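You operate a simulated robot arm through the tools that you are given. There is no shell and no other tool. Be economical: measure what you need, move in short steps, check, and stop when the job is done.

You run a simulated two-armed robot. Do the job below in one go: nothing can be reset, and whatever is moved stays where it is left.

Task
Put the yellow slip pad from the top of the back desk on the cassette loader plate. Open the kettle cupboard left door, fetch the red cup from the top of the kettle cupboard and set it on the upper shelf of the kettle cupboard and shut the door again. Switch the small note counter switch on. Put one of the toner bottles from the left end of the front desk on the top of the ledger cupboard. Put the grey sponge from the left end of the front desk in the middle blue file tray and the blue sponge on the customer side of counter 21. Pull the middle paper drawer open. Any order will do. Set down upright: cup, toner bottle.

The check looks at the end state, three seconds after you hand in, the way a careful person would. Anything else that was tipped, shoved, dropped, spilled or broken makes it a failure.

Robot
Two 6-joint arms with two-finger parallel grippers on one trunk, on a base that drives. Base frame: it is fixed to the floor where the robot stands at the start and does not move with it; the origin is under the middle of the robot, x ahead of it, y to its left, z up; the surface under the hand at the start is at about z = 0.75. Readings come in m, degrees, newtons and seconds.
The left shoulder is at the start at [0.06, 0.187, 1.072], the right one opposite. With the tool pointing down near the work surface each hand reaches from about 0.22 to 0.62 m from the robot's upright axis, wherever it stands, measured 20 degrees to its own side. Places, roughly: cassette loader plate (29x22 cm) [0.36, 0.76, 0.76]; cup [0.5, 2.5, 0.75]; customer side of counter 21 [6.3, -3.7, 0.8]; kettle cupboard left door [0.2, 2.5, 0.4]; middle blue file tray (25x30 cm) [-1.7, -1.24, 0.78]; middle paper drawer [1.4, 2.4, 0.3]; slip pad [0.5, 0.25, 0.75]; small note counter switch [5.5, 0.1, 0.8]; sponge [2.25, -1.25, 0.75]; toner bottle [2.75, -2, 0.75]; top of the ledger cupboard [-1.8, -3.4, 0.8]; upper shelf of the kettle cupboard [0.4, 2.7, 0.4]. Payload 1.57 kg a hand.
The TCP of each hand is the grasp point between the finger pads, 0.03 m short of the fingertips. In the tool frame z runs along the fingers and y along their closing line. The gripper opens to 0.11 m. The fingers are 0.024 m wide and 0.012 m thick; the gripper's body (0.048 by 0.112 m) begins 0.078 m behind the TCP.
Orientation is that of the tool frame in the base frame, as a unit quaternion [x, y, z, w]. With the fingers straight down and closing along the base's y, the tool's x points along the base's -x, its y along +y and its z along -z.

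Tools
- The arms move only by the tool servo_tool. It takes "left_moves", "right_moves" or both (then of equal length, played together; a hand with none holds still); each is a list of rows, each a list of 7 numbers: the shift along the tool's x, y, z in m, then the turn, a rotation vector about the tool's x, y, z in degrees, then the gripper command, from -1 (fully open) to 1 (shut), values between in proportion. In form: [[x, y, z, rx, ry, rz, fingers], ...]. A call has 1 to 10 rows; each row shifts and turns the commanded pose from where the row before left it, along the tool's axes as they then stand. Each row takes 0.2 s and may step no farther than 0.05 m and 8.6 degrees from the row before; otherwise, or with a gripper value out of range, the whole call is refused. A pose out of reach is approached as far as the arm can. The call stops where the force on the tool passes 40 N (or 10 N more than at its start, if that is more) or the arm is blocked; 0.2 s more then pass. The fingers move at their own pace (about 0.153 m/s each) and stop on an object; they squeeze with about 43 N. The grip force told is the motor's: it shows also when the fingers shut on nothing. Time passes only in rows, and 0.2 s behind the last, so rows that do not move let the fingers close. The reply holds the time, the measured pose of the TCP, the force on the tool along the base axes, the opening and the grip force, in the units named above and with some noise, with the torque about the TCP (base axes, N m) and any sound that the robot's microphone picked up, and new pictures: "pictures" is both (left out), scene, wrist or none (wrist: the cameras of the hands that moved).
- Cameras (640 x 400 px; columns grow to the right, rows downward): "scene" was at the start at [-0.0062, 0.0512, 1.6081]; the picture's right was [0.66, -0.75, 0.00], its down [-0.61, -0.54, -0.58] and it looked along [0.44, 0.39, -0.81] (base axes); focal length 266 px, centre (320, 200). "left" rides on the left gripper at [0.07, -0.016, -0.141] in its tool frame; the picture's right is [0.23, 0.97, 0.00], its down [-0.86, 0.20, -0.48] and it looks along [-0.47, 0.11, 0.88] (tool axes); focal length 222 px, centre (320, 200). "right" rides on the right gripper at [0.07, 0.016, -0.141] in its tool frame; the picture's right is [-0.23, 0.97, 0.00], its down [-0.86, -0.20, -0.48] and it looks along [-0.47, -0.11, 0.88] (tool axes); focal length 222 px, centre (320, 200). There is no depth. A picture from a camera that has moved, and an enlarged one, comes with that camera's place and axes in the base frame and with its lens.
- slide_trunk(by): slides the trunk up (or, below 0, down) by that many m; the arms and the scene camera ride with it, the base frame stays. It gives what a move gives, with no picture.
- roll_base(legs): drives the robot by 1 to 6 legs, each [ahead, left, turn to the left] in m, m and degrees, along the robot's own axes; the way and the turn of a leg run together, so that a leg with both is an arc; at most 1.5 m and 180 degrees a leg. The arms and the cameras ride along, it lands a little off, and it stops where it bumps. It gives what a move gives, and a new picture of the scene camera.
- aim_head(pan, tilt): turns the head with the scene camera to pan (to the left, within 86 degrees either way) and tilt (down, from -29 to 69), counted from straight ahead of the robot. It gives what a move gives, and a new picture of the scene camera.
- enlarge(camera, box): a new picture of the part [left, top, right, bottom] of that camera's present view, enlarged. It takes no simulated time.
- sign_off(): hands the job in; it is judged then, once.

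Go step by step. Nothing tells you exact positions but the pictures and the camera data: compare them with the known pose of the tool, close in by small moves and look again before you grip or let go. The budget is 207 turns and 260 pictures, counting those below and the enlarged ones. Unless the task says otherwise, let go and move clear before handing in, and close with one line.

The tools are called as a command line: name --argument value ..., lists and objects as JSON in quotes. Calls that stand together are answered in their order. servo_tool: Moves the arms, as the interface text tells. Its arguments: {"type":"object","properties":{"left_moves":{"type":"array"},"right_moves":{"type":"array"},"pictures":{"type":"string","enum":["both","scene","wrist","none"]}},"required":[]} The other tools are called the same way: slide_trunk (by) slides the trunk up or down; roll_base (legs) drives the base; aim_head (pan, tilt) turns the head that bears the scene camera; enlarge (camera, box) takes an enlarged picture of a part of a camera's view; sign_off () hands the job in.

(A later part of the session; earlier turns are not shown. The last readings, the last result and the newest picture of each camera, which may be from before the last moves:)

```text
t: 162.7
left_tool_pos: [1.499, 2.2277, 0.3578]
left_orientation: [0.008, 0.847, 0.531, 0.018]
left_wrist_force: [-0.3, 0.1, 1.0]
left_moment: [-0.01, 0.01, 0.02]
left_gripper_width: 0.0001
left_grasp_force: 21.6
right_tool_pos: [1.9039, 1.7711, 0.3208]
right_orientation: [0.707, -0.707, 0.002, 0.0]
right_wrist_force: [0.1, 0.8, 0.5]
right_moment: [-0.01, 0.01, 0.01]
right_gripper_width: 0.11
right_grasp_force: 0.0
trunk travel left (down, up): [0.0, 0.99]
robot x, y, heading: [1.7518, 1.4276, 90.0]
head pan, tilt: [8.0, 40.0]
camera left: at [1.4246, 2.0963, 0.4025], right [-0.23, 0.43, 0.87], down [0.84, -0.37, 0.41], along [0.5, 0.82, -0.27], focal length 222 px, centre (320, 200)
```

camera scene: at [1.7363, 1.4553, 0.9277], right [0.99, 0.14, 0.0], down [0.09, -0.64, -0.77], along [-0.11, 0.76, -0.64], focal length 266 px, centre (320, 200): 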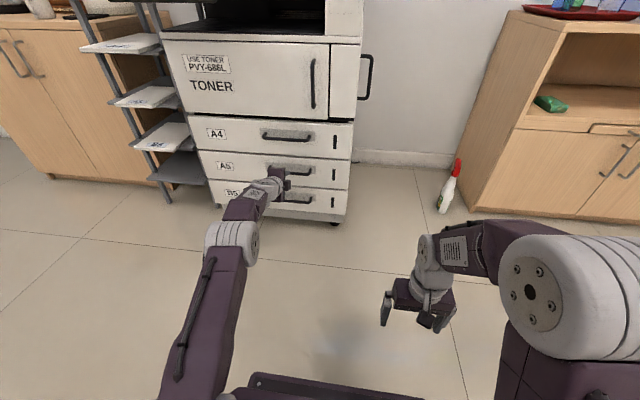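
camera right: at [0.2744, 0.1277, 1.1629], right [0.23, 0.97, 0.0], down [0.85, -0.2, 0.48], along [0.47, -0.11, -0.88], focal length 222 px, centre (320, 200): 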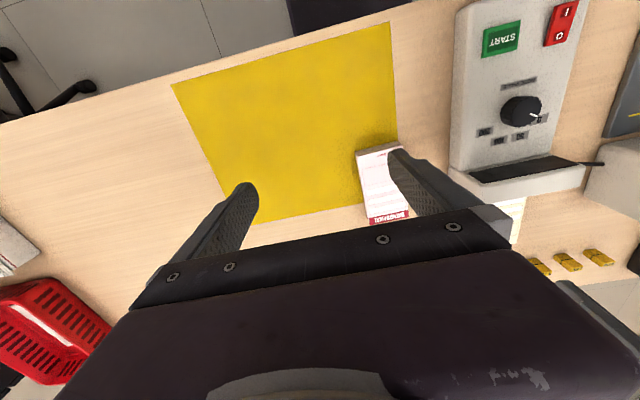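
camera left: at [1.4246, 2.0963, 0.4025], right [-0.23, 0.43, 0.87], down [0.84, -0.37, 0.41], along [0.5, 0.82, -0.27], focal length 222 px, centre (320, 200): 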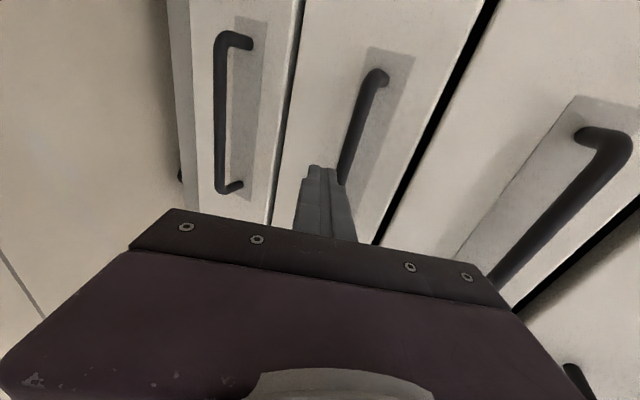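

The fingers closed just below the bar, which is actually a bit farther (y≈2.28, z≈0.357). I reopen, rise 2 cm and come in along the tool axis.

servo_tool --left_moves '[[0, 0, -0.03, 0, 0, 0, 1], [0, 0.01, 0, 0, 0, 0, 0.1], [0, 0.01, 0, 0, 0, 0, 0.1], [0, 0, 0, 0, 0, 0, 0.1]]' --pictures "wrist"

```text
t: 163.7
left_tool_pos: [1.4958, 2.2308, 0.3944]
left_orientation: [0.008, 0.846, 0.532, 0.016]
left_wrist_force: [0.0, 0.5, -0.1]
left_moment: [-0.04, 0.02, -0.01]
left_gripper_width: 0.0494
left_grasp_force: 0.0
left hand out of reach, approached as far as the arm can: row 1
right_tool_pos: [1.9042, 1.7728, 0.3211]
right_orientation: [0.707, -0.707, 0.001, 0.0]
right_wrist_force: [-0.1, 0.8, 0.7]
right_moment: [0.0, -0.02, -0.01]
right_gripper_width: 0.11
right_grasp_force: 0.1
trunk travel left (down, up): [0.0, 0.99]
robot x, y, heading: [1.7474, 1.4281, 89.8]
head pan, tilt: [8.0, 40.0]
camera left: at [1.4212, 2.0989, 0.4407], right [-0.23, 0.43, 0.87], down [0.84, -0.37, 0.4], along [0.5, 0.82, -0.27], focal length 222 px, centre (320, 200)
```

left: 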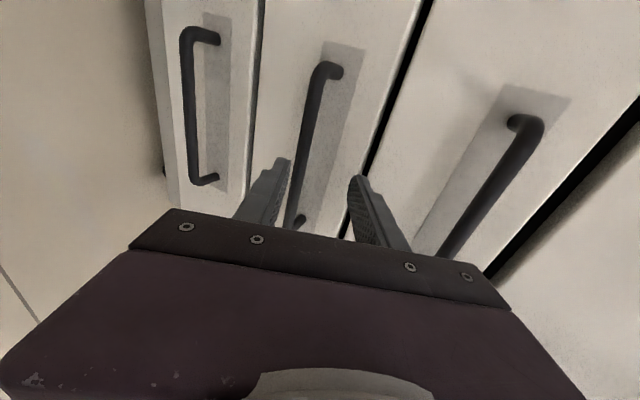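

The bar now lies below mid-gap. I correct down 1.4 cm and advance along the tool.

servo_tool --left_moves '[[0, -0.0144, 0.008, 0, 0, 0, 0.1], [0, 0, 0.015, 0, 0, 0, 0.1], [0, 0, 0.015, 0, 0, 0, 0.1], [0, 0, 0.01, 0, 0, 0, 0.1], [0, 0, 0, 0, 0, 0, 0.1]]' --pictures "wrist"

```text
t: 164.8
left_tool_pos: [1.4971, 2.2444, 0.3719]
left_orientation: [0.007, 0.846, 0.533, 0.016]
left_wrist_force: [-0.8, 0.5, 0.5]
left_moment: [0.04, 0.04, 0.02]
left_gripper_width: 0.0493
left_grasp_force: 0.0
left hand out of reach, approached as far as the arm can: row 3, 4
right_tool_pos: [1.9036, 1.773, 0.3225]
right_orientation: [0.707, -0.707, 0.001, 0.0]
right_wrist_force: [0.0, -0.2, -0.4]
right_moment: [-0.02, 0.03, -0.02]
right_gripper_width: 0.1103
right_grasp_force: 0.1
trunk travel left (down, up): [0.0, 0.99]
robot x, y, heading: [1.7486, 1.4291, 90.0]
head pan, tilt: [8.0, 40.0]
camera left: at [1.4224, 2.1133, 0.4173], right [-0.23, 0.43, 0.87], down [0.84, -0.37, 0.4], along [0.5, 0.82, -0.27], focal length 222 px, centre (320, 200)
```

left: 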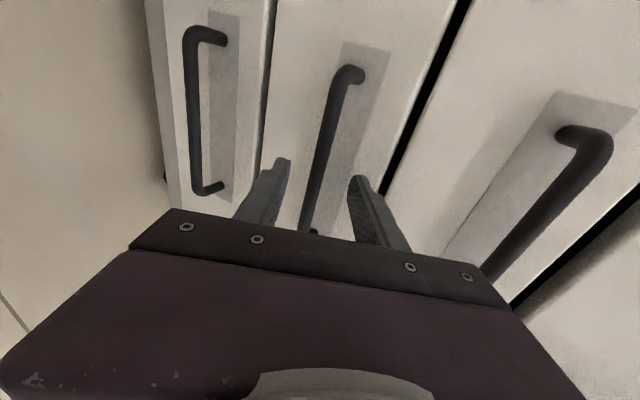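

The bar is between the fingers; the base adds the last 2.2 cm, then I close.

roll_base --legs '[[0.022, 0, 0]]'

servo_tool --left_moves '[[0, 0, 0, 0, 0, 0, 0.6], [0, 0, 0, 0, 0, 0, 1], [0, 0, 0, 0, 0, 0, 1], [0, 0, 0, 0, 0, 0, 1]]' --pictures "wrist"

```text
t: 165.8
left_tool_pos: [1.4975, 2.2645, 0.3734]
left_orientation: [0.008, 0.846, 0.532, 0.018]
left_wrist_force: [1.8, -12.8, 1.2]
left_moment: [0.32, 0.07, 0.04]
left_gripper_width: 0.0455
left_grasp_force: 0.0
right_tool_pos: [1.9041, 1.791, 0.3223]
right_orientation: [0.708, -0.706, 0.002, 0.001]
right_wrist_force: [-0.3, 0.4, -0.9]
right_moment: [-0.02, -0.03, 0.02]
right_gripper_width: 0.11
right_grasp_force: 0.0
trunk travel left (down, up): [0.0, 0.99]
robot x, y, heading: [1.7472, 1.4477, 90.1]
head pan, tilt: [8.0, 40.0]
stopped in leg 1: the force on the tool passed its limit at 68 N (the readings are from after the stop); the commanded pose is now the measured one
camera scene: at [1.7361, 1.4759, 0.9278], right [0.99, 0.14, 0.0], down [0.09, -0.64, -0.77], along [-0.11, 0.76, -0.64], focal length 266 px, centre (320, 200)
```

scene: 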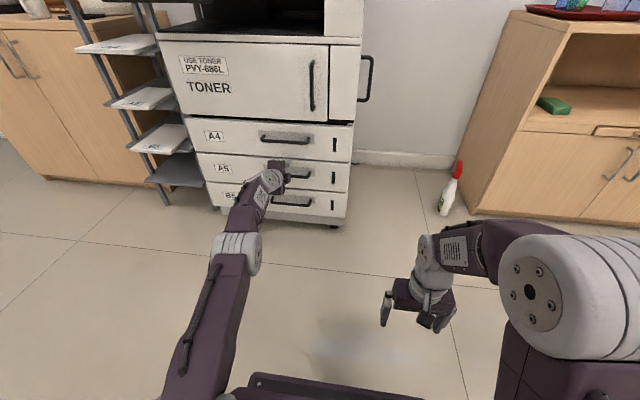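

```text
t: 166.4
left_tool_pos: [1.4968, 2.2616, 0.3618]
left_orientation: [0.009, 0.853, 0.522, 0.018]
left_wrist_force: [-1.6, 2.6, -6.1]
left_moment: [-0.05, 0.07, 0.11]
left_gripper_width: 0.0121
left_grasp_force: 29.0
right_tool_pos: [1.9047, 1.7912, 0.3206]
right_orientation: [0.708, -0.706, 0.003, 0.001]
right_wrist_force: [-0.3, 0.5, -0.2]
right_moment: [0.01, 0.0, 0.0]
right_gripper_width: 0.1102
right_grasp_force: 0.1
trunk travel left (down, up): [0.0, 0.99]
robot x, y, heading: [1.7536, 1.4475, 89.7]
head pan, tilt: [8.0, 40.0]
stopped in row 3 (left hand): the force on the tool passed its limit at 43 N (the readings are from after the stop); the commanded pose is now the measured one
camera left: at [1.4213, 2.1307, 0.4096], right [-0.23, 0.45, 0.86], down [0.83, -0.36, 0.41], along [0.5, 0.82, -0.29], focal length 222 px, centre (320, 200)
```

left: 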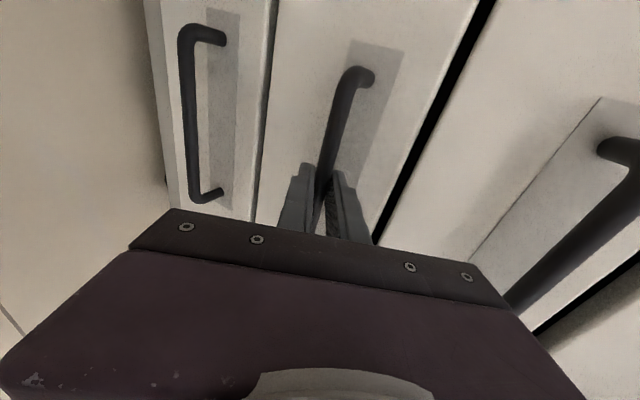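

The A5 bar is gripped (1.2 cm). I pull the drawer by rolling back.

roll_base --legs '[[-0.25, 0, 0]]'

```text
t: 168.2
left_tool_pos: [1.4974, 2.0107, 0.3615]
left_orientation: [0.008, 0.852, 0.523, 0.02]
left_wrist_force: [-3.4, 0.1, -11.9]
left_moment: [-0.1, -0.06, -0.24]
left_gripper_width: 0.0118
left_grasp_force: 29.4
right_tool_pos: [1.9046, 1.5408, 0.32]
right_orientation: [0.707, -0.707, 0.004, 0.001]
right_wrist_force: [0.3, 0.1, 0.5]
right_moment: [0.0, -0.01, 0.01]
right_gripper_width: 0.1095
right_grasp_force: 0.1
trunk travel left (down, up): [0.0, 0.99]
robot x, y, heading: [1.7461, 1.1958, 89.9]
head pan, tilt: [8.0, 40.0]
camera scene: at [1.7352, 1.2275, 0.9276], right [0.99, 0.14, 0.0], down [0.09, -0.64, -0.76], along [-0.11, 0.76, -0.64], focal length 266 px, centre (320, 200)
```

scene: 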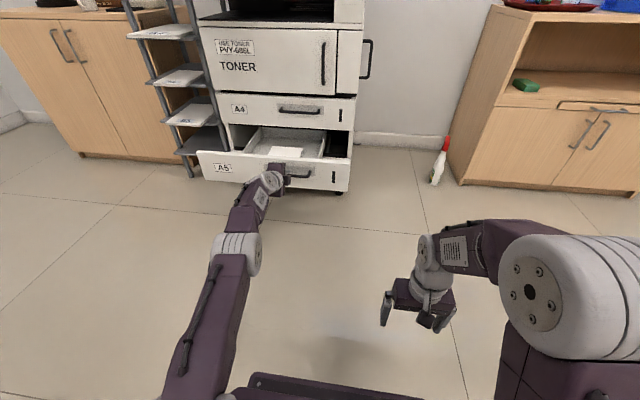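

The drawer is open 25 cm. I open the fingers and roll back clear.

servo_tool --left_moves '[[0, 0, 0, 0, 0, 0, 0], [0, 0, 0, 0, 0, 0, -0.5], [0, 0, 0, 0, 0, 0, -0.5]]' --pictures "wrist"

roll_base --legs '[[-0.12, 0, 0]]'

```text
t: 169.0
left_tool_pos: [1.4978, 2.0109, 0.3626]
left_orientation: [0.009, 0.852, 0.524, 0.019]
left_wrist_force: [-0.6, 1.1, 0.1]
left_moment: [0.03, 0.01, -0.02]
left_gripper_width: 0.0826
left_grasp_force: 0.0
right_tool_pos: [1.9023, 1.5402, 0.321]
right_orientation: [0.708, -0.706, 0.003, 0.001]
right_wrist_force: [1.0, 0.1, 0.6]
right_moment: [-0.02, -0.02, -0.03]
right_gripper_width: 0.11
right_grasp_force: 0.1
trunk travel left (down, up): [0.0, 0.99]
robot x, y, heading: [1.7502, 1.2012, 89.9]
head pan, tilt: [8.0, 40.0]
camera left: at [1.4219, 1.88, 0.4113], right [-0.23, 0.45, 0.86], down [0.83, -0.37, 0.41], along [0.5, 0.82, -0.29], focal length 222 px, centre (320, 200)
```

left: 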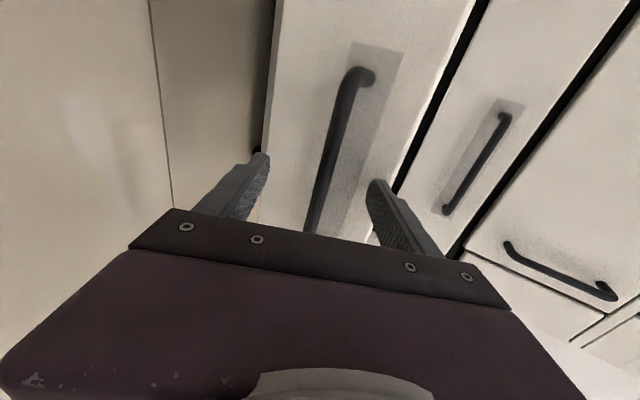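

```text
t: 170.3
left_tool_pos: [1.4969, 1.8895, 0.3638]
left_orientation: [0.009, 0.852, 0.524, 0.019]
left_wrist_force: [-0.8, 0.3, 0.0]
left_moment: [-0.01, 0.0, 0.01]
left_gripper_width: 0.0827
left_grasp_force: 0.0
right_tool_pos: [1.9031, 1.4209, 0.3206]
right_orientation: [0.708, -0.707, 0.003, 0.002]
right_wrist_force: [0.3, 0.9, 0.1]
right_moment: [0.03, -0.02, -0.03]
right_gripper_width: 0.1098
right_grasp_force: 0.1
trunk travel left (down, up): [0.0, 0.99]
robot x, y, heading: [1.7471, 1.0785, 90.2]
head pan, tilt: [8.0, 40.0]
camera scene: at [1.7358, 1.1056, 0.9277], right [0.99, 0.14, 0.0], down [0.09, -0.64, -0.77], along [-0.11, 0.76, -0.64], focal length 266 px, centre (320, 200)
```

scene: 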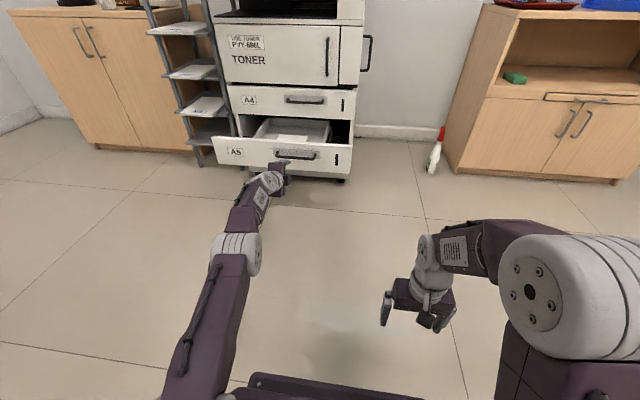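

Drawer open. Now I raise the trunk and bring the left hand back to pointing down.

slide_trunk --by 0.7

servo_tool --left_moves '[[0, 0, 0, 0, 0, -8.2, -1], [0, 0, 0, 0, 0, -8.2, -1], [0, 0, 0, 0, 0, -8.2, -1], [0, 0, 0, 0, 0, -8.2, -1], [0, 0, 0, 0, 0, -8.2, -1], [0, 0, 0, 0, 0, -8.2, -1], [0, 0, 0, 0, 0, -8.2, -1], [0, 0, 0, 0, 0, -8.2, -1], [0, 0, 0, 0, 0, -8.2, -1], [0, 0, 0, 0, 0, -8.2, -1]]' --pictures "none"

servo_tool --left_moves '[[0, 0, 0, 0, 0, -8, -1], [0.02, 0, -0.02, 0, 8, 0, -1], [0.02, 0, -0.02, 0, 8, 0, -1], [0.03, 0, -0.02, 0, 8, 0, -1], [0.03, 0, -0.015, 0, 8, 0, -1], [0.03, 0, -0.01, 0, 8, 0, -1], [0.03, 0, 0, 0, 8, 0, -1], [0.03, 0, 0, 0, 8, 0, -1]]' --pictures "none"

```text
refused: 0.7 is not a number from -0.4 to 0.4
```

```text
t: 172.5
left_tool_pos: [1.4968, 1.8899, 0.3632]
left_orientation: [-0.552, 0.649, 0.381, 0.359]
left_wrist_force: [-0.2, 0.1, 0.2]
left_moment: [-0.01, -0.04, 0.01]
left_gripper_width: 0.1101
left_grasp_force: 0.0
right_tool_pos: [1.9038, 1.4205, 0.3212]
right_orientation: [0.707, -0.707, 0.002, 0.001]
right_wrist_force: [-0.2, -1.4, 1.0]
right_moment: [0.0, 0.01, 0.02]
right_gripper_width: 0.1099
right_grasp_force: 0.0
trunk travel left (down, up): [0.0, 0.99]
robot x, y, heading: [1.747, 1.0815, 90.2]
head pan, tilt: [8.0, 40.0]
```

```text
t: 174.3
left_tool_pos: [1.4913, 1.6822, 0.3066]
left_orientation: [-0.694, 0.717, 0.036, 0.052]
left_wrist_force: [0.8, 0.9, 0.1]
left_moment: [-0.01, 0.04, -0.02]
left_gripper_width: 0.1101
left_grasp_force: 0.0
right_tool_pos: [1.9043, 1.4206, 0.3215]
right_orientation: [0.708, -0.706, 0.003, 0.001]
right_wrist_force: [0.4, -0.1, 0.6]
right_moment: [0.01, 0.02, 0.02]
right_gripper_width: 0.1101
right_grasp_force: 0.0
trunk travel left (down, up): [0.0, 0.99]
robot x, y, heading: [1.7474, 1.0794, 90.1]
head pan, tilt: [8.0, 40.0]
```

servo_tool --left_moves '[[0.02, 0, 0, 0, 7, 0, -1], [0.045, 0, 0, 0, 0, 0, -1], [0.045, 0, 0, 0, 0, 0, -1], [0.045, 0, 0, 0, 0, 0, -1], [0.045, 0, 0, 0, 0, 0, -1], [0.03, 0, 0, 0, 0, 0, -1]]' --pictures "none"

slide_trunk --by 0.4

slide_trunk --by 0.3

aim_head --pan -86 --tilt 25

```text
t: 175.7
left_tool_pos: [1.4853, 1.4502, 0.3042]
left_orientation: [-0.695, 0.719, -0.007, 0.009]
left_wrist_force: [-0.4, 0.3, -0.6]
left_moment: [0.0, 0.0, 0.0]
left_gripper_width: 0.1099
left_grasp_force: 0.0
right_tool_pos: [1.9038, 1.4197, 0.3213]
right_orientation: [-0.707, 0.707, -0.003, -0.001]
right_wrist_force: [0.5, -0.1, 0.6]
right_moment: [-0.01, 0.0, 0.01]
right_gripper_width: 0.11
right_grasp_force: 0.0
trunk travel left (down, up): [0.0, 0.99]
robot x, y, heading: [1.7472, 1.0788, 89.8]
head pan, tilt: [8.0, 40.0]
```

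```text
t: 179.5
left_tool_pos: [1.4841, 1.4511, 0.7044]
left_orientation: [-0.695, 0.719, -0.007, 0.01]
left_wrist_force: [0.2, -0.3, -0.1]
left_moment: [-0.02, 0.01, 0.01]
left_gripper_width: 0.1098
left_grasp_force: 0.1
right_tool_pos: [1.905, 1.4215, 0.7207]
right_orientation: [0.708, -0.706, 0.003, 0.001]
right_wrist_force: [0.3, 0.2, -0.2]
right_moment: [-0.03, 0.03, -0.01]
right_gripper_width: 0.1097
right_grasp_force: 0.1
trunk travel left (down, up): [-0.4, 0.59]
robot x, y, heading: [1.7472, 1.0789, 90.2]
head pan, tilt: [8.0, 40.0]
```

```text
t: 182.5
left_tool_pos: [1.4854, 1.4515, 1.0039]
left_orientation: [-0.694, 0.72, -0.007, 0.009]
left_wrist_force: [-0.8, 0.8, -0.6]
left_moment: [-0.02, 0.03, 0.0]
left_gripper_width: 0.1101
left_grasp_force: 0.1
right_tool_pos: [1.9026, 1.4214, 1.0208]
right_orientation: [0.708, -0.706, 0.003, 0.001]
right_wrist_force: [0.0, -1.1, 0.2]
right_moment: [-0.02, 0.0, 0.01]
right_gripper_width: 0.1101
right_grasp_force: 0.0
trunk travel left (down, up): [-0.7, 0.29]
robot x, y, heading: [1.7483, 1.076, 90.1]
head pan, tilt: [8.0, 40.0]
```

```text
t: 184.2
left_tool_pos: [1.4858, 1.4508, 1.0045]
left_orientation: [-0.695, 0.719, -0.007, 0.009]
left_wrist_force: [-0.2, -0.4, -0.3]
left_moment: [0.02, 0.02, -0.04]
left_gripper_width: 0.1099
left_grasp_force: 0.1
right_tool_pos: [1.9031, 1.4203, 1.0207]
right_orientation: [0.708, -0.707, 0.002, 0.001]
right_wrist_force: [0.0, -1.3, -0.3]
right_moment: [0.0, 0.0, 0.0]
right_gripper_width: 0.1103
right_grasp_force: 0.1
trunk travel left (down, up): [-0.7, 0.29]
robot x, y, heading: [1.7479, 1.0813, 89.8]
head pan, tilt: [-85.9, 25.0]
camera scene: at [1.8396, 1.028, 1.6511], right [0.07, -1.0, 0.0], down [-0.42, -0.03, -0.91], along [0.9, 0.06, -0.42], focal length 266 px, centre (320, 200)
```

scene: 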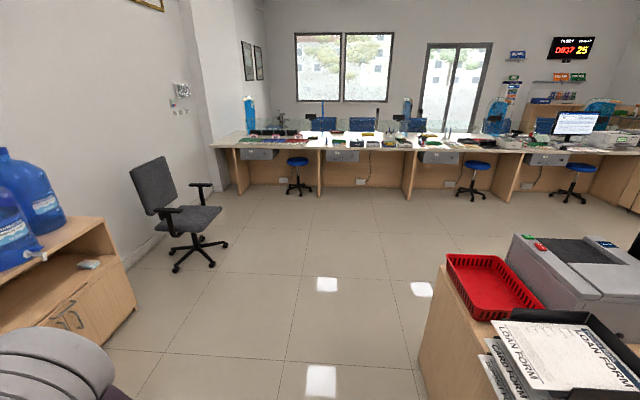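

From here the tellers' counter is ahead; the sponges and toner are at the far (y<0) end of the front desk. I turn to face +x and travel down the aisle between the desks.

roll_base --legs '[[0, 0, -90], [-0.48, 0, 0]]'

aim_head --pan -50 --tilt 30

```text
t: 190.9
left_tool_pos: [1.6377, 1.3431, 1.0035]
left_orientation: [0.014, 1.0, -0.012, 0.002]
left_wrist_force: [0.2, -0.2, -0.3]
left_moment: [-0.02, -0.04, 0.02]
left_gripper_width: 0.1099
left_grasp_force: 0.0
right_tool_pos: [1.6108, 0.9232, 1.0198]
right_orientation: [-0.005, 1.0, -0.001, -0.002]
right_wrist_force: [0.0, 0.2, -0.9]
right_moment: [0.0, -0.01, 0.02]
right_gripper_width: 0.1102
right_grasp_force: 0.1
trunk travel left (down, up): [-0.7, 0.29]
robot x, y, heading: [1.2664, 1.0773, 0.4]
head pan, tilt: [-85.9, 25.0]
camera scene: at [1.2137, 0.9872, 1.6511], right [-1.0, -0.08, 0.0], down [-0.03, 0.42, -0.91], along [0.07, -0.9, -0.42], focal length 266 px, centre (320, 200)
```

scene: 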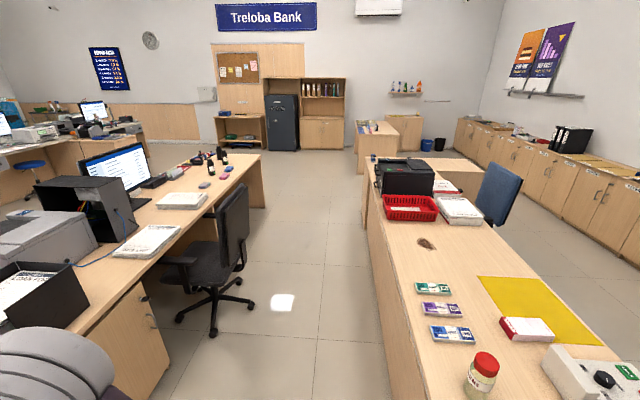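

```text
t: 191.9
left_tool_pos: [1.6376, 1.3427, 1.004]
left_orientation: [0.013, 1.0, -0.011, 0.001]
left_wrist_force: [0.1, 0.6, 0.3]
left_moment: [-0.06, 0.01, 0.0]
left_gripper_width: 0.11
left_grasp_force: 0.1
right_tool_pos: [1.6103, 0.9245, 1.021]
right_orientation: [-0.005, 1.0, -0.001, -0.003]
right_wrist_force: [-0.8, -0.3, 0.0]
right_moment: [0.0, -0.05, -0.01]
right_gripper_width: 0.11
right_grasp_force: 0.0
trunk travel left (down, up): [-0.7, 0.29]
robot x, y, heading: [1.2644, 1.0777, 0.5]
head pan, tilt: [-50.0, 30.0]
camera scene: at [1.2647, 1.0101, 1.6431], right [-0.76, -0.65, 0.0], down [-0.32, 0.38, -0.87], along [0.56, -0.66, -0.5], focal length 266 px, centre (320, 200)
```

scene: 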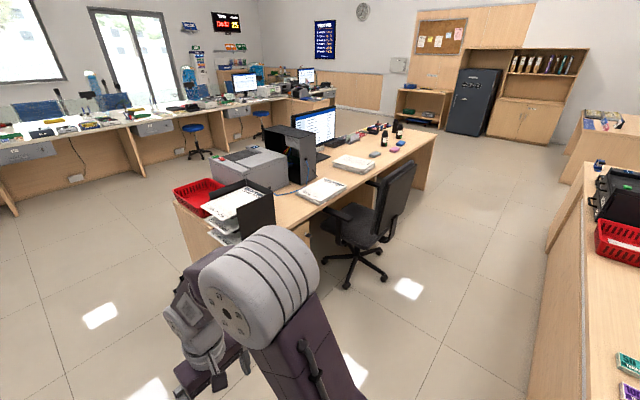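

The aisle is clear at x≈1.26 (chair begins at x≈1.83). I slide right 2.5 m to face the desk's far end.

roll_base --legs '[[0, -1.4, 0], [0, -1.15, 0]]'

aim_head --pan 0 --tilt 30

```text
t: 204.3
left_tool_pos: [1.6591, -1.2028, 1.0043]
left_orientation: [0.011, 1.0, -0.012, 0.002]
left_wrist_force: [0.0, -0.5, 0.0]
left_moment: [0.03, -0.01, 0.01]
left_gripper_width: 0.11
left_grasp_force: 0.1
right_tool_pos: [1.6329, -1.6222, 1.0204]
right_orientation: [-0.008, 1.0, -0.001, -0.003]
right_wrist_force: [0.2, -0.9, 0.4]
right_moment: [0.02, -0.01, 0.0]
right_gripper_width: 0.11
right_grasp_force: 0.0
trunk travel left (down, up): [-0.7, 0.29]
robot x, y, heading: [1.2846, -1.4694, 0.5]
head pan, tilt: [-50.0, 30.0]
camera scene: at [1.2874, -1.5359, 1.6431], right [-0.76, -0.65, 0.0], down [-0.33, 0.38, -0.87], along [0.56, -0.66, -0.5], focal length 266 px, centre (320, 200)
```

scene: 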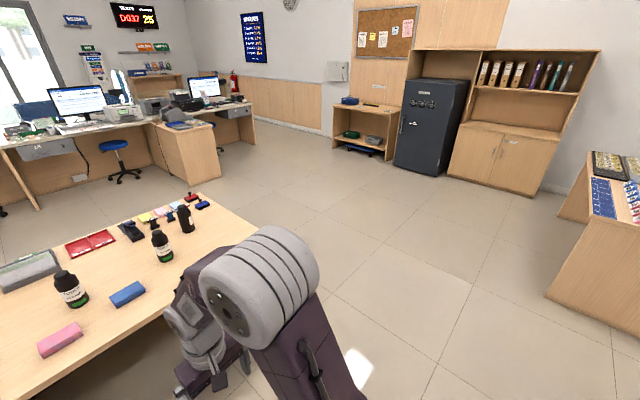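

```text
t: 205.5
left_tool_pos: [1.6587, -1.2029, 1.0038]
left_orientation: [0.011, 1.0, -0.012, 0.002]
left_wrist_force: [0.0, 0.1, -0.1]
left_moment: [0.01, 0.02, 0.04]
left_gripper_width: 0.1099
left_grasp_force: 0.0
right_tool_pos: [1.6326, -1.6206, 1.0215]
right_orientation: [-0.007, 1.0, -0.001, -0.003]
right_wrist_force: [0.5, 0.2, -0.1]
right_moment: [0.01, -0.01, 0.01]
right_gripper_width: 0.1101
right_grasp_force: 0.1
trunk travel left (down, up): [-0.7, 0.29]
robot x, y, heading: [1.2917, -1.4668, 0.3]
head pan, tilt: [0.0, 30.0]
camera scene: at [1.3189, -1.4667, 1.6431], right [0.01, -1.0, 0.0], down [-0.5, -0.01, -0.87], along [0.87, 0.01, -0.5], focal length 266 px, centre (320, 200)
```

scene: 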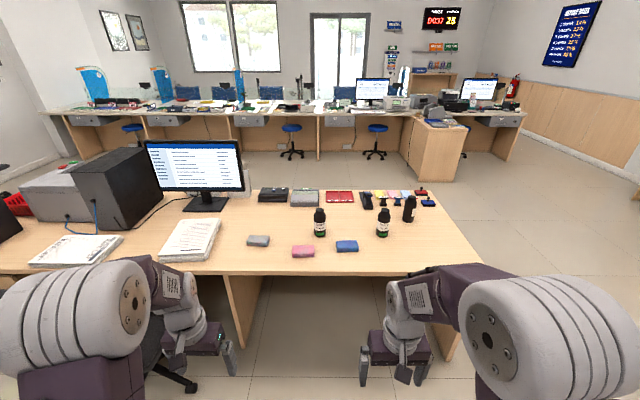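

enlarge --camera "scene" --box '[220, 170, 460, 280]'

```text
2.67 times, centred on (340, 225) of scene
camera zoom: at [1.3189, -1.4667, 1.6431], right [0.01, -1.0, 0.0], down [-0.5, -0.01, -0.87], along [0.87, 0.01, -0.5], focal length 709 px, centre (267, 133)
```

zoom: 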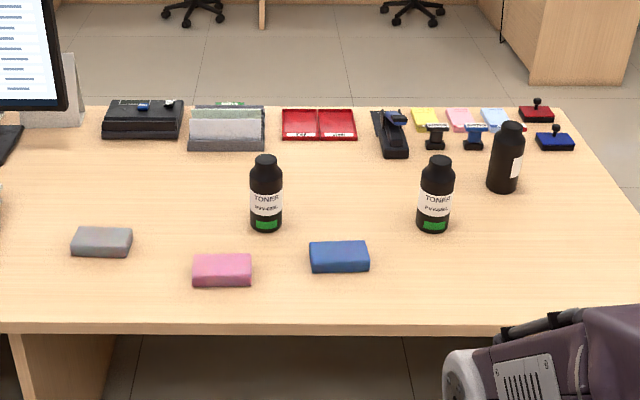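

I see grey sponge ≈(2.41, −1.13), pink, blue ≈(2.37, −1.59), toner bottles at ≈(2.49, −1.45), (2.49, −1.79), (2.63, −1.97). I'll take grey sponge (left) and the nearest toner (right) together; drive up to the desk.

roll_base --legs '[[0, 0.13, 0], [0.64, 0, 0]]'

servo_tool --left_moves '[[0, 0, 0, 0, 0, 8.3, -1], [0, 0, 0, 0, 0, 8.3, -1], [0, 0, 0, 0, 0, 8.3, -1], [0, 0, 0, 0, 0, 8.3, -1], [0, 0, 0, 0, 0, 8.3, -1], [0, 0, 0, 0, 0, 8.3, -1], [0, 0, 0, 0, 0, 8.3, -1], [0, 0, 0, 0, 0, 8.3, -1], [0, 0, 0, 0, 0, 8.3, -1], [0, 0, 0, 0, 0, 8.3, -1]]' --right_moves '[[-0.02, 0, 0, 0, 0, 0, -1], [-0.02, 0, 0, 0, 0, 0, -1], [-0.02, 0, 0, 0, 0, 0, -1], [-0.02, 0, 0, 0, 0, 0, -1], [-0.02, 0, 0, 0, 0, 0, -1], [0, 0, 0, 0, 0, 0, -1], [0, 0, 0, 0, 0, 0, -1], [0, 0, 0, 0, 0, 0, -1], [0, 0, 0, 0, 0, 0, -1], [0, 0, 0, 0, 0, 0, -1]]' --pictures "both"

```text
t: 209.9
left_tool_pos: [2.2965, -1.0674, 1.0036]
left_orientation: [0.013, 1.0, -0.011, 0.002]
left_wrist_force: [0.8, -0.8, -0.4]
left_moment: [0.01, 0.02, -0.01]
left_gripper_width: 0.1099
left_grasp_force: 0.1
right_tool_pos: [2.2711, -1.4871, 1.022]
right_orientation: [-0.006, 1.0, -0.001, -0.002]
right_wrist_force: [0.0, -0.3, 0.3]
right_moment: [0.02, 0.0, 0.0]
right_gripper_width: 0.11
right_grasp_force: 0.0
trunk travel left (down, up): [-0.7, 0.29]
robot x, y, heading: [1.9319, -1.3342, 0.8]
head pan, tilt: [0.0, 30.0]
camera scene: at [1.9562, -1.3312, 1.6431], right [0.01, -1.0, 0.0], down [-0.5, 0.0, -0.87], along [0.87, 0.01, -0.5], focal length 266 px, centre (320, 200)
```

scene: 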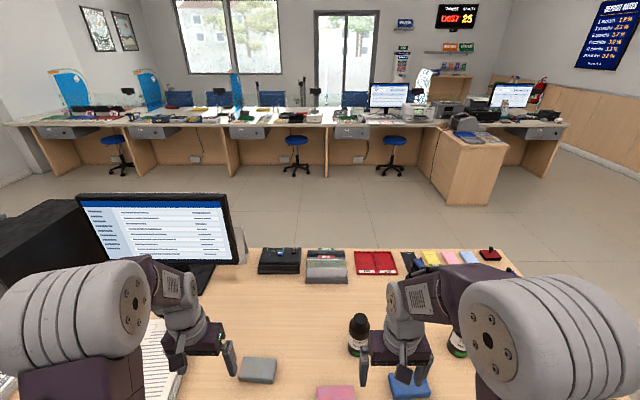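

```text
t: 212.2
left_tool_pos: [2.2979, -1.0677, 1.0045]
left_orientation: [0.673, 0.739, -0.008, 0.008]
left_wrist_force: [0.0, -0.1, 0.6]
left_moment: [0.01, -0.02, 0.0]
left_gripper_width: 0.1102
left_grasp_force: 0.0
right_tool_pos: [2.3709, -1.4859, 1.0209]
right_orientation: [-0.005, 1.0, -0.001, -0.002]
right_wrist_force: [0.8, -0.7, 0.3]
right_moment: [-0.01, 0.02, -0.01]
right_gripper_width: 0.11
right_grasp_force: 0.1
trunk travel left (down, up): [-0.7, 0.29]
robot x, y, heading: [1.9282, -1.3368, 0.5]
head pan, tilt: [0.0, 30.0]
camera scene: at [1.9569, -1.3312, 1.6431], right [0.01, -1.0, 0.0], down [-0.5, 0.0, -0.87], along [0.87, 0.01, -0.5], focal length 266 px, centre (320, 200)
camera right: at [2.302, -1.4704, 1.1621], right [0.22, 0.98, 0.0], down [0.86, -0.19, 0.47], along [0.46, -0.11, -0.88], focal length 222 px, centre (320, 200)
camera left: at [2.2743, -0.996, 1.1439], right [0.95, 0.32, 0.0], down [0.28, -0.82, 0.5], along [0.15, -0.47, -0.87], focal length 222 px, centre (320, 200)
```

scene: 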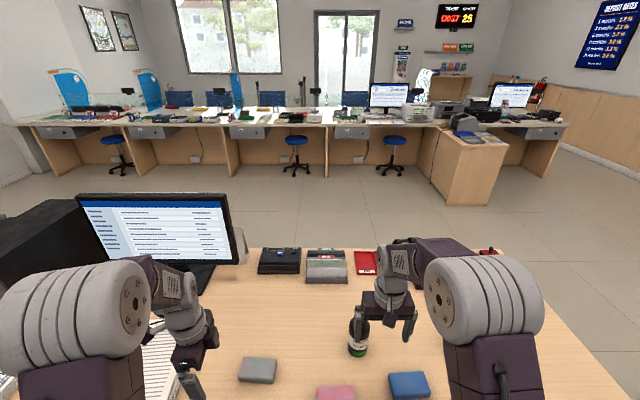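
right: 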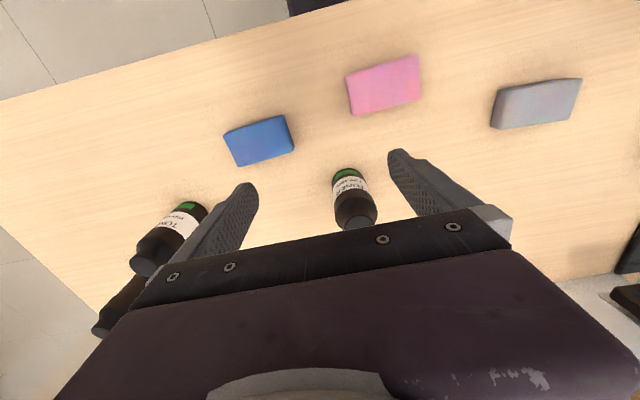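
left: 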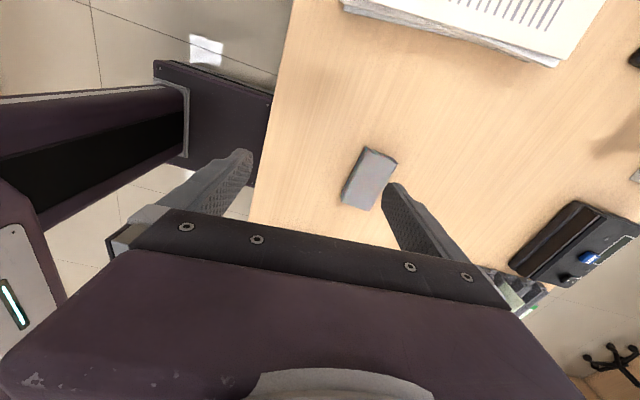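

Grey sponge ≈(2.411, −1.128), toner ≈(2.480, −1.460). I move both hands above them.

servo_tool --left_moves '[[-0.018, 0.027, 0, 0, 0, 5, -1], [-0.018, 0.027, 0.02, 0, 0, 0, -1], [-0.018, 0.027, 0.03, 0, 0, 0, -1], [-0.018, 0.026, 0.03, 0, 0, 0, -1], [0, 0, 0, 0, 0, 0, -1]]' --right_moves '[[-0.027, 0.007, 0, 0, 0, 0, -1], [-0.027, 0.007, 0, 0, 0, 0, -1], [-0.027, 0.007, 0, 0, 0, 0, -1], [-0.028, 0.006, 0, 0, 0, 0, -1], [0, 0, 0, 0, 0, 0, -1]]' --pictures "wrist"

```text
t: 213.3
left_tool_pos: [2.406, -1.1368, 0.9255]
left_orientation: [0.704, 0.71, -0.006, 0.01]
left_wrist_force: [0.0, -0.1, -0.1]
left_moment: [-0.03, -0.03, -0.01]
left_gripper_width: 0.1097
left_grasp_force: 0.1
right_tool_pos: [2.4769, -1.4581, 1.0202]
right_orientation: [-0.006, 1.0, -0.001, -0.002]
right_wrist_force: [0.4, 0.5, 0.1]
right_moment: [0.0, -0.03, 0.0]
right_gripper_width: 0.1099
right_grasp_force: 0.0
trunk travel left (down, up): [-0.7, 0.29]
robot x, y, heading: [1.9255, -1.3329, 0.7]
head pan, tilt: [0.0, 30.0]
camera right: at [2.4085, -1.4419, 1.1617], right [0.22, 0.98, 0.0], down [0.86, -0.19, 0.48], along [0.46, -0.11, -0.88], focal length 222 px, centre (320, 200)
camera left: at [2.3885, -1.0644, 1.0653], right [0.97, 0.24, 0.0], down [0.21, -0.84, 0.5], along [0.12, -0.48, -0.87], focal length 222 px, centre (320, 200)
```

right: 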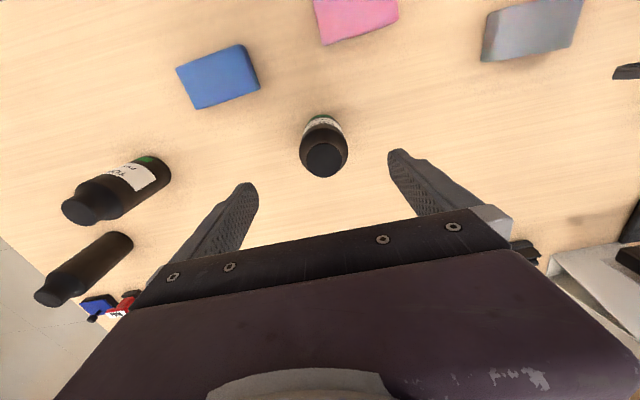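
left: 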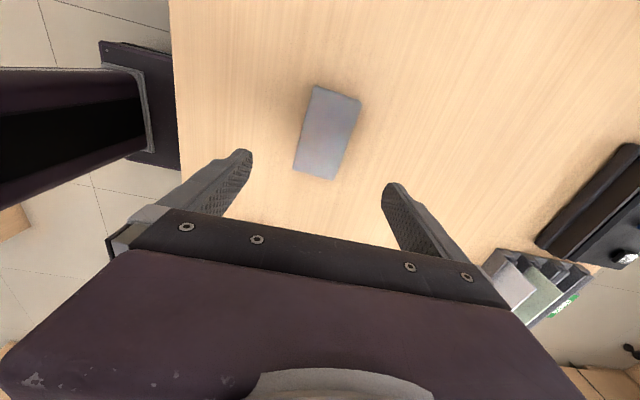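

Small corrections, then both descend: left to the sponge, right around the bottle's body.

servo_tool --left_moves '[[0.009, 0.008, 0.03, 0, 0, 0, -1], [0, 0, 0.035, 0, 0, 0, -1], [0, 0, 0.035, 0, 0, 0, -1], [0, 0, 0.03, 0, 0, 0, -1], [0, 0, 0.01, 0, 0, 0, -1], [0, 0, 0, 0, 0, 0, -1]]' --right_moves '[[-0.014, 0.001, 0.0, 0, 0, 0, -1], [0, 0, 0.03, 0, 0, 0, -1], [0, 0, 0.03, 0, 0, 0, -1], [0, 0, 0.02, 0, 0, 0, -1], [0, 0, 0.0, 0, 0, 0, -1], [0, 0, 0, 0, 0, 0, -1]]' --pictures "both"

```text
t: 214.8
left_tool_pos: [2.4151, -1.1327, 0.7844]
left_orientation: [0.704, 0.71, -0.008, 0.009]
left_wrist_force: [-0.2, 0.4, 0.7]
left_moment: [-0.04, 0.0, 0.0]
left_gripper_width: 0.1101
left_grasp_force: 0.0
right_tool_pos: [2.4933, -1.4571, 0.9396]
right_orientation: [-0.005, 1.0, -0.001, -0.003]
right_wrist_force: [1.1, -1.0, 0.1]
right_moment: [-0.02, -0.01, -0.02]
right_gripper_width: 0.1099
right_grasp_force: 0.0
trunk travel left (down, up): [-0.7, 0.29]
robot x, y, heading: [1.9277, -1.3351, 0.7]
head pan, tilt: [0.0, 30.0]
camera scene: at [1.9572, -1.3312, 1.6431], right [0.01, -1.0, 0.0], down [-0.5, 0.0, -0.87], along [0.87, 0.01, -0.5], focal length 266 px, centre (320, 200)
camera right: at [2.4247, -1.4412, 1.0808], right [0.22, 0.98, 0.0], down [0.86, -0.19, 0.47], along [0.46, -0.11, -0.88], focal length 222 px, centre (320, 200)
camera left: at [2.3982, -1.0594, 0.9252], right [0.97, 0.24, 0.0], down [0.21, -0.84, 0.5], along [0.12, -0.48, -0.87], focal length 222 px, centre (320, 200)
```

scene: 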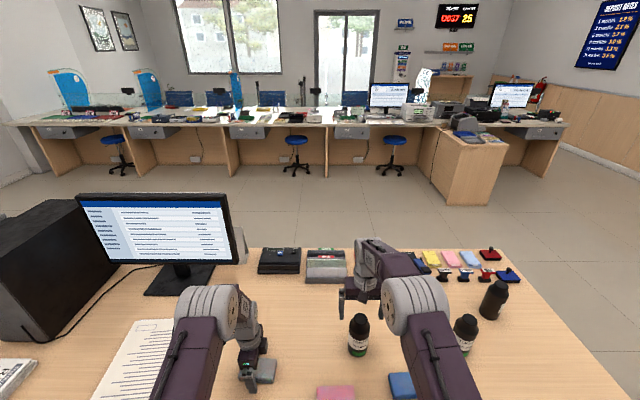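
right: 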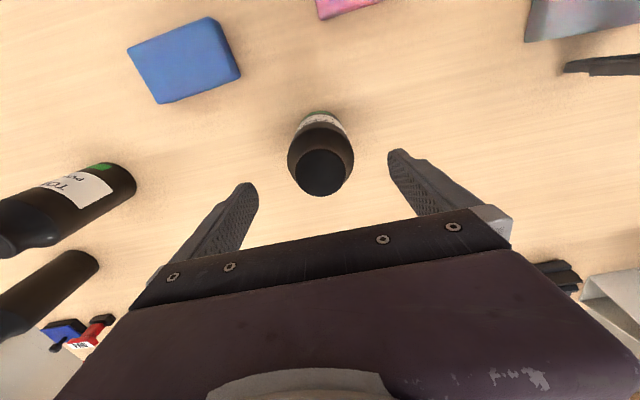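
left: 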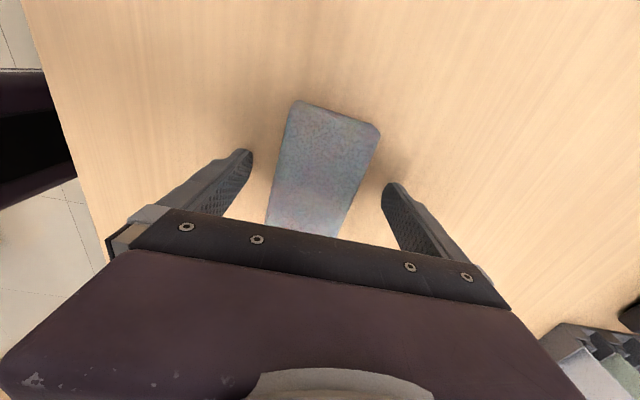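

Both line up. Left closes on the sponge; right goes down to 0.845 around the bottle.

servo_tool --left_moves '[[0, 0, 0, 0, 0, 0, 0], [0, 0, 0, 0, 0, 0, 1], [0, 0, 0, 0, 0, 0, 1], [0, 0, 0, 0, 0, 0, 1], [0, 0, 0, 0, 0, 0, 1]]' --right_moves '[[0, 0, 0.03, 0, 0, 0, -1], [0, 0, 0.03, 0, 0, 0, -1], [0, 0, 0.025, 0, 0, 0, -1], [0, 0, 0.008, 0, 0, 0, -1], [0, 0, 0, 0, 0, 0, -1]]' --pictures "wrist"

```text
t: 215.9
left_tool_pos: [2.4153, -1.1337, 0.7844]
left_orientation: [0.704, 0.71, -0.007, 0.009]
left_wrist_force: [-0.5, 1.2, -0.3]
left_moment: [0.01, -0.02, 0.0]
left_gripper_width: 0.0635
left_grasp_force: 43.0
right_tool_pos: [2.4931, -1.4564, 0.8465]
right_orientation: [-0.005, 1.0, 0.0, -0.002]
right_wrist_force: [0.4, -0.6, -0.5]
right_moment: [-0.01, -0.01, -0.03]
right_gripper_width: 0.1101
right_grasp_force: 0.0
trunk travel left (down, up): [-0.7, 0.29]
robot x, y, heading: [1.9285, -1.3315, 0.7]
head pan, tilt: [0.0, 30.0]
camera right: at [2.424, -1.4411, 0.9875], right [0.22, 0.98, 0.0], down [0.86, -0.19, 0.47], along [0.46, -0.11, -0.88], focal length 222 px, centre (320, 200)
camera left: at [2.398, -1.0593, 0.9255], right [0.97, 0.24, 0.0], down [0.21, -0.84, 0.5], along [0.12, -0.48, -0.87], focal length 222 px, centre (320, 200)
```

right: 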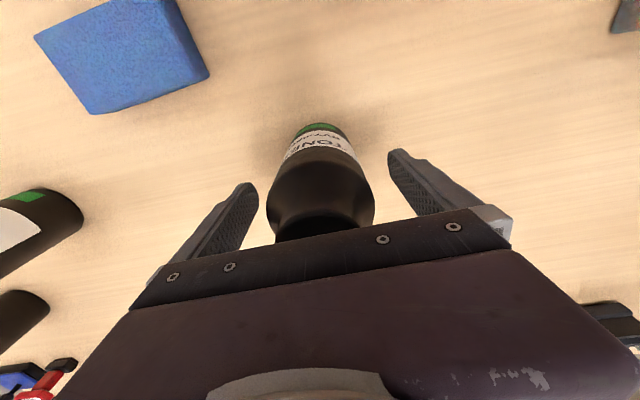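
left: 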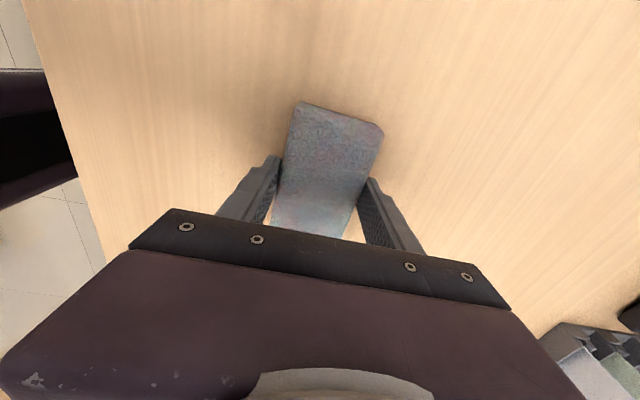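

Sponge gripped. I close on the bottle and lift both a little.

servo_tool --right_moves '[[0, 0, 0.003, 0, 0, 0, -0.4], [0, 0, 0, 0, 0, 0, 0.2], [0, 0, 0, 0, 0, 0, 1], [0, 0, 0, 0, 0, 0, 1], [0, 0, 0, 0, 0, 0, 1]]' --pictures "none"

servo_tool --left_moves '[[0, 0, -0.02, 0, 0, 0, 1], [0, 0, -0.03, 0, 0, 0, 1], [0, 0, -0.03, 0, 0, 0, 1], [0, 0, -0.03, 0, 0, 0, 1], [0, 0, -0.03, 0, 0, 0, 1]]' --right_moves '[[0, 0, -0.015, 0, 0, 0, 1], [0, 0, -0.015, 0, 0, 0, 1], [0, 0, -0.02, 0, 0, 0, 1], [0, 0, -0.03, 0, 0, 0, 1], [0, 0, -0.03, 0, 0, 0, 1]]' --pictures "both"

```text
t: 217.2
left_tool_pos: [2.4159, -1.1324, 0.786]
left_orientation: [0.703, 0.711, -0.007, 0.009]
left_wrist_force: [0.3, -0.5, 0.0]
left_moment: [-0.01, 0.0, 0.0]
left_gripper_width: 0.0633
left_grasp_force: 43.1
right_tool_pos: [2.4929, -1.4564, 0.8436]
right_orientation: [-0.006, 1.0, -0.001, -0.002]
right_wrist_force: [0.4, 1.1, 3.5]
right_moment: [0.08, 0.03, -0.05]
right_gripper_width: 0.0648
right_grasp_force: 43.3
trunk travel left (down, up): [-0.7, 0.29]
robot x, y, heading: [1.9295, -1.3316, 0.6]
head pan, tilt: [0.0, 30.0]
```

```text
t: 218.3
left_tool_pos: [2.4119, -1.1285, 0.9254]
left_orientation: [0.704, 0.71, -0.008, 0.008]
left_wrist_force: [0.2, -0.2, 0.6]
left_moment: [-0.02, -0.04, -0.01]
left_gripper_width: 0.0631
left_grasp_force: 43.1
right_tool_pos: [2.4919, -1.4565, 0.9549]
right_orientation: [-0.005, 1.0, -0.001, -0.003]
right_wrist_force: [0.0, 0.1, -2.0]
right_moment: [0.02, 0.01, 0.01]
right_gripper_width: 0.0649
right_grasp_force: 43.1
trunk travel left (down, up): [-0.7, 0.29]
robot x, y, heading: [1.9257, -1.3331, 0.3]
head pan, tilt: [0.0, 30.0]
camera scene: at [1.9558, -1.3314, 1.643], right [0.01, -1.0, 0.0], down [-0.5, 0.0, -0.87], along [0.87, 0.01, -0.5], focal length 266 px, centre (320, 200)
camera right: at [2.4234, -1.4409, 1.0961], right [0.22, 0.98, 0.0], down [0.86, -0.19, 0.48], along [0.46, -0.1, -0.88], focal length 222 px, centre (320, 200)
camera left: at [2.3964, -1.0557, 1.0663], right [0.97, 0.24, 0.0], down [0.21, -0.84, 0.5], along [0.12, -0.48, -0.87], focal length 222 px, centre (320, 200)
```

scene: 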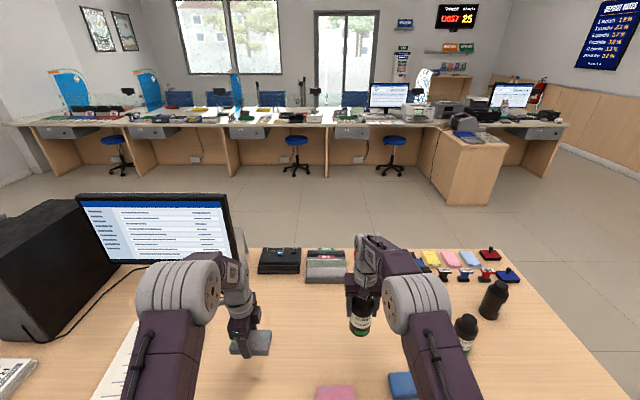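
right: 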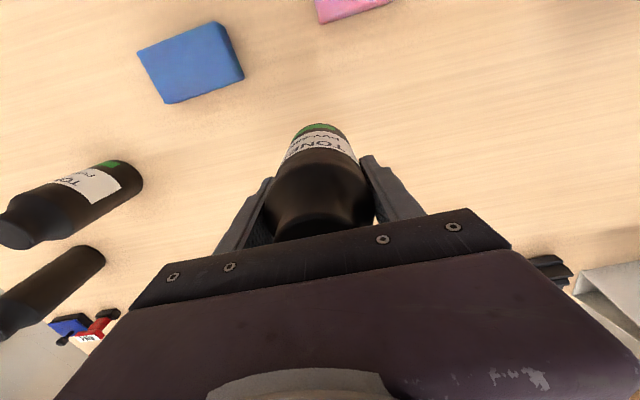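
left: 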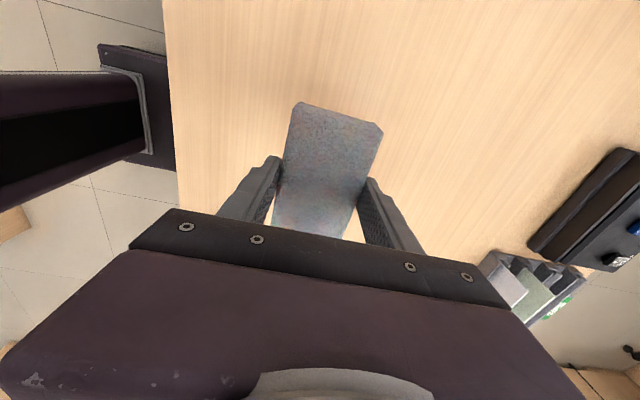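

Both held. I retract the arms over the desk, back off, and go south around the desks toward the west wall.

servo_tool --left_moves '[[0, -0.03, -0.02, 0, 0, 0, 1], [0, -0.04, -0.01, 0, 0, 0, 1], [0, -0.04, -0.01, 0, 0, 0, 1], [0, -0.03, 0, 0, 0, 0, 1]]' --right_moves '[[0.03, 0, -0.02, 0, 0, 0, 1], [0.04, 0, -0.01, 0, 0, 0, 1], [0.04, 0, -0.01, 0, 0, 0, 1], [0.04, 0, 0, 0, 0, 0, 1]]' --pictures "none"

roll_base --legs '[[-0.68, 0, 0], [0, -1.3, 0], [0, 0, 180], [1.0, 0, 0]]'

aim_head --pan -35 --tilt 25

```text
t: 219.3
left_tool_pos: [2.2709, -1.1298, 0.9653]
left_orientation: [0.704, 0.71, -0.007, 0.01]
left_wrist_force: [-0.5, 0.1, -0.8]
left_moment: [-0.03, -0.02, -0.02]
left_gripper_width: 0.0627
left_grasp_force: 43.2
right_tool_pos: [2.3403, -1.457, 0.996]
right_orientation: [-0.006, 1.0, -0.001, -0.001]
right_wrist_force: [-0.2, -0.5, -2.7]
right_moment: [-0.02, -0.01, -0.01]
right_gripper_width: 0.0647
right_grasp_force: 43.1
trunk travel left (down, up): [-0.7, 0.29]
robot x, y, heading: [1.9323, -1.332, 0.5]
head pan, tilt: [0.0, 30.0]
```

```text
t: 241.3
left_tool_pos: [-0.0845, -2.8454, 0.9653]
left_orientation: [0.707, -0.707, -0.008, -0.007]
left_wrist_force: [0.3, -0.4, -0.1]
left_moment: [-0.02, 0.01, 0.0]
left_gripper_width: 0.0627
left_grasp_force: 43.5
right_tool_pos: [-0.1518, -2.5163, 0.9947]
right_orientation: [1.0, 0.001, 0.003, -0.002]
right_wrist_force: [0.3, -0.4, -2.6]
right_moment: [-0.02, -0.02, -0.03]
right_gripper_width: 0.0647
right_grasp_force: 43.2
trunk travel left (down, up): [-0.7, 0.29]
robot x, y, heading: [0.264, -2.6424, 179.9]
head pan, tilt: [0.0, 30.0]
camera scene: at [0.2326, -2.6411, 1.6431], right [0.0, 1.0, 0.0], down [0.5, 0.0, -0.87], along [-0.87, 0.0, -0.5], focal length 266 px, centre (320, 200)
```

scene: 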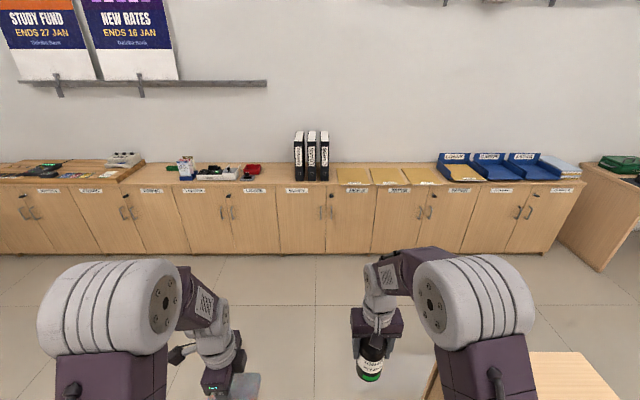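

```text
t: 242.4
left_tool_pos: [-0.084, -2.8467, 0.9652]
left_orientation: [-0.707, 0.707, 0.008, 0.008]
left_wrist_force: [0.1, -1.4, -1.1]
left_moment: [-0.01, 0.0, -0.02]
left_gripper_width: 0.0625
left_grasp_force: 42.8
right_tool_pos: [-0.15, -2.517, 0.9951]
right_orientation: [1.0, 0.001, 0.003, -0.002]
right_wrist_force: [0.0, 0.0, -2.8]
right_moment: [-0.03, -0.01, 0.07]
right_gripper_width: 0.0649
right_grasp_force: 42.9
trunk travel left (down, up): [-0.7, 0.29]
robot x, y, heading: [0.2659, -2.6469, 180.2]
head pan, tilt: [-35.0, 25.0]
camera scene: at [0.2474, -2.5884, 1.651], right [0.57, 0.82, 0.0], down [0.35, -0.24, -0.91], along [-0.74, 0.52, -0.42], focal length 266 px, centre (320, 200)
```

scene: 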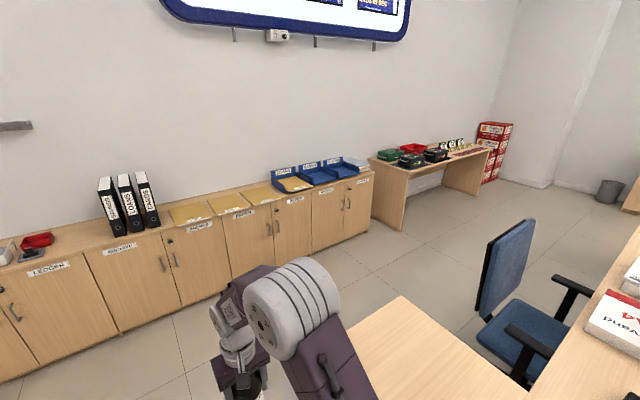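

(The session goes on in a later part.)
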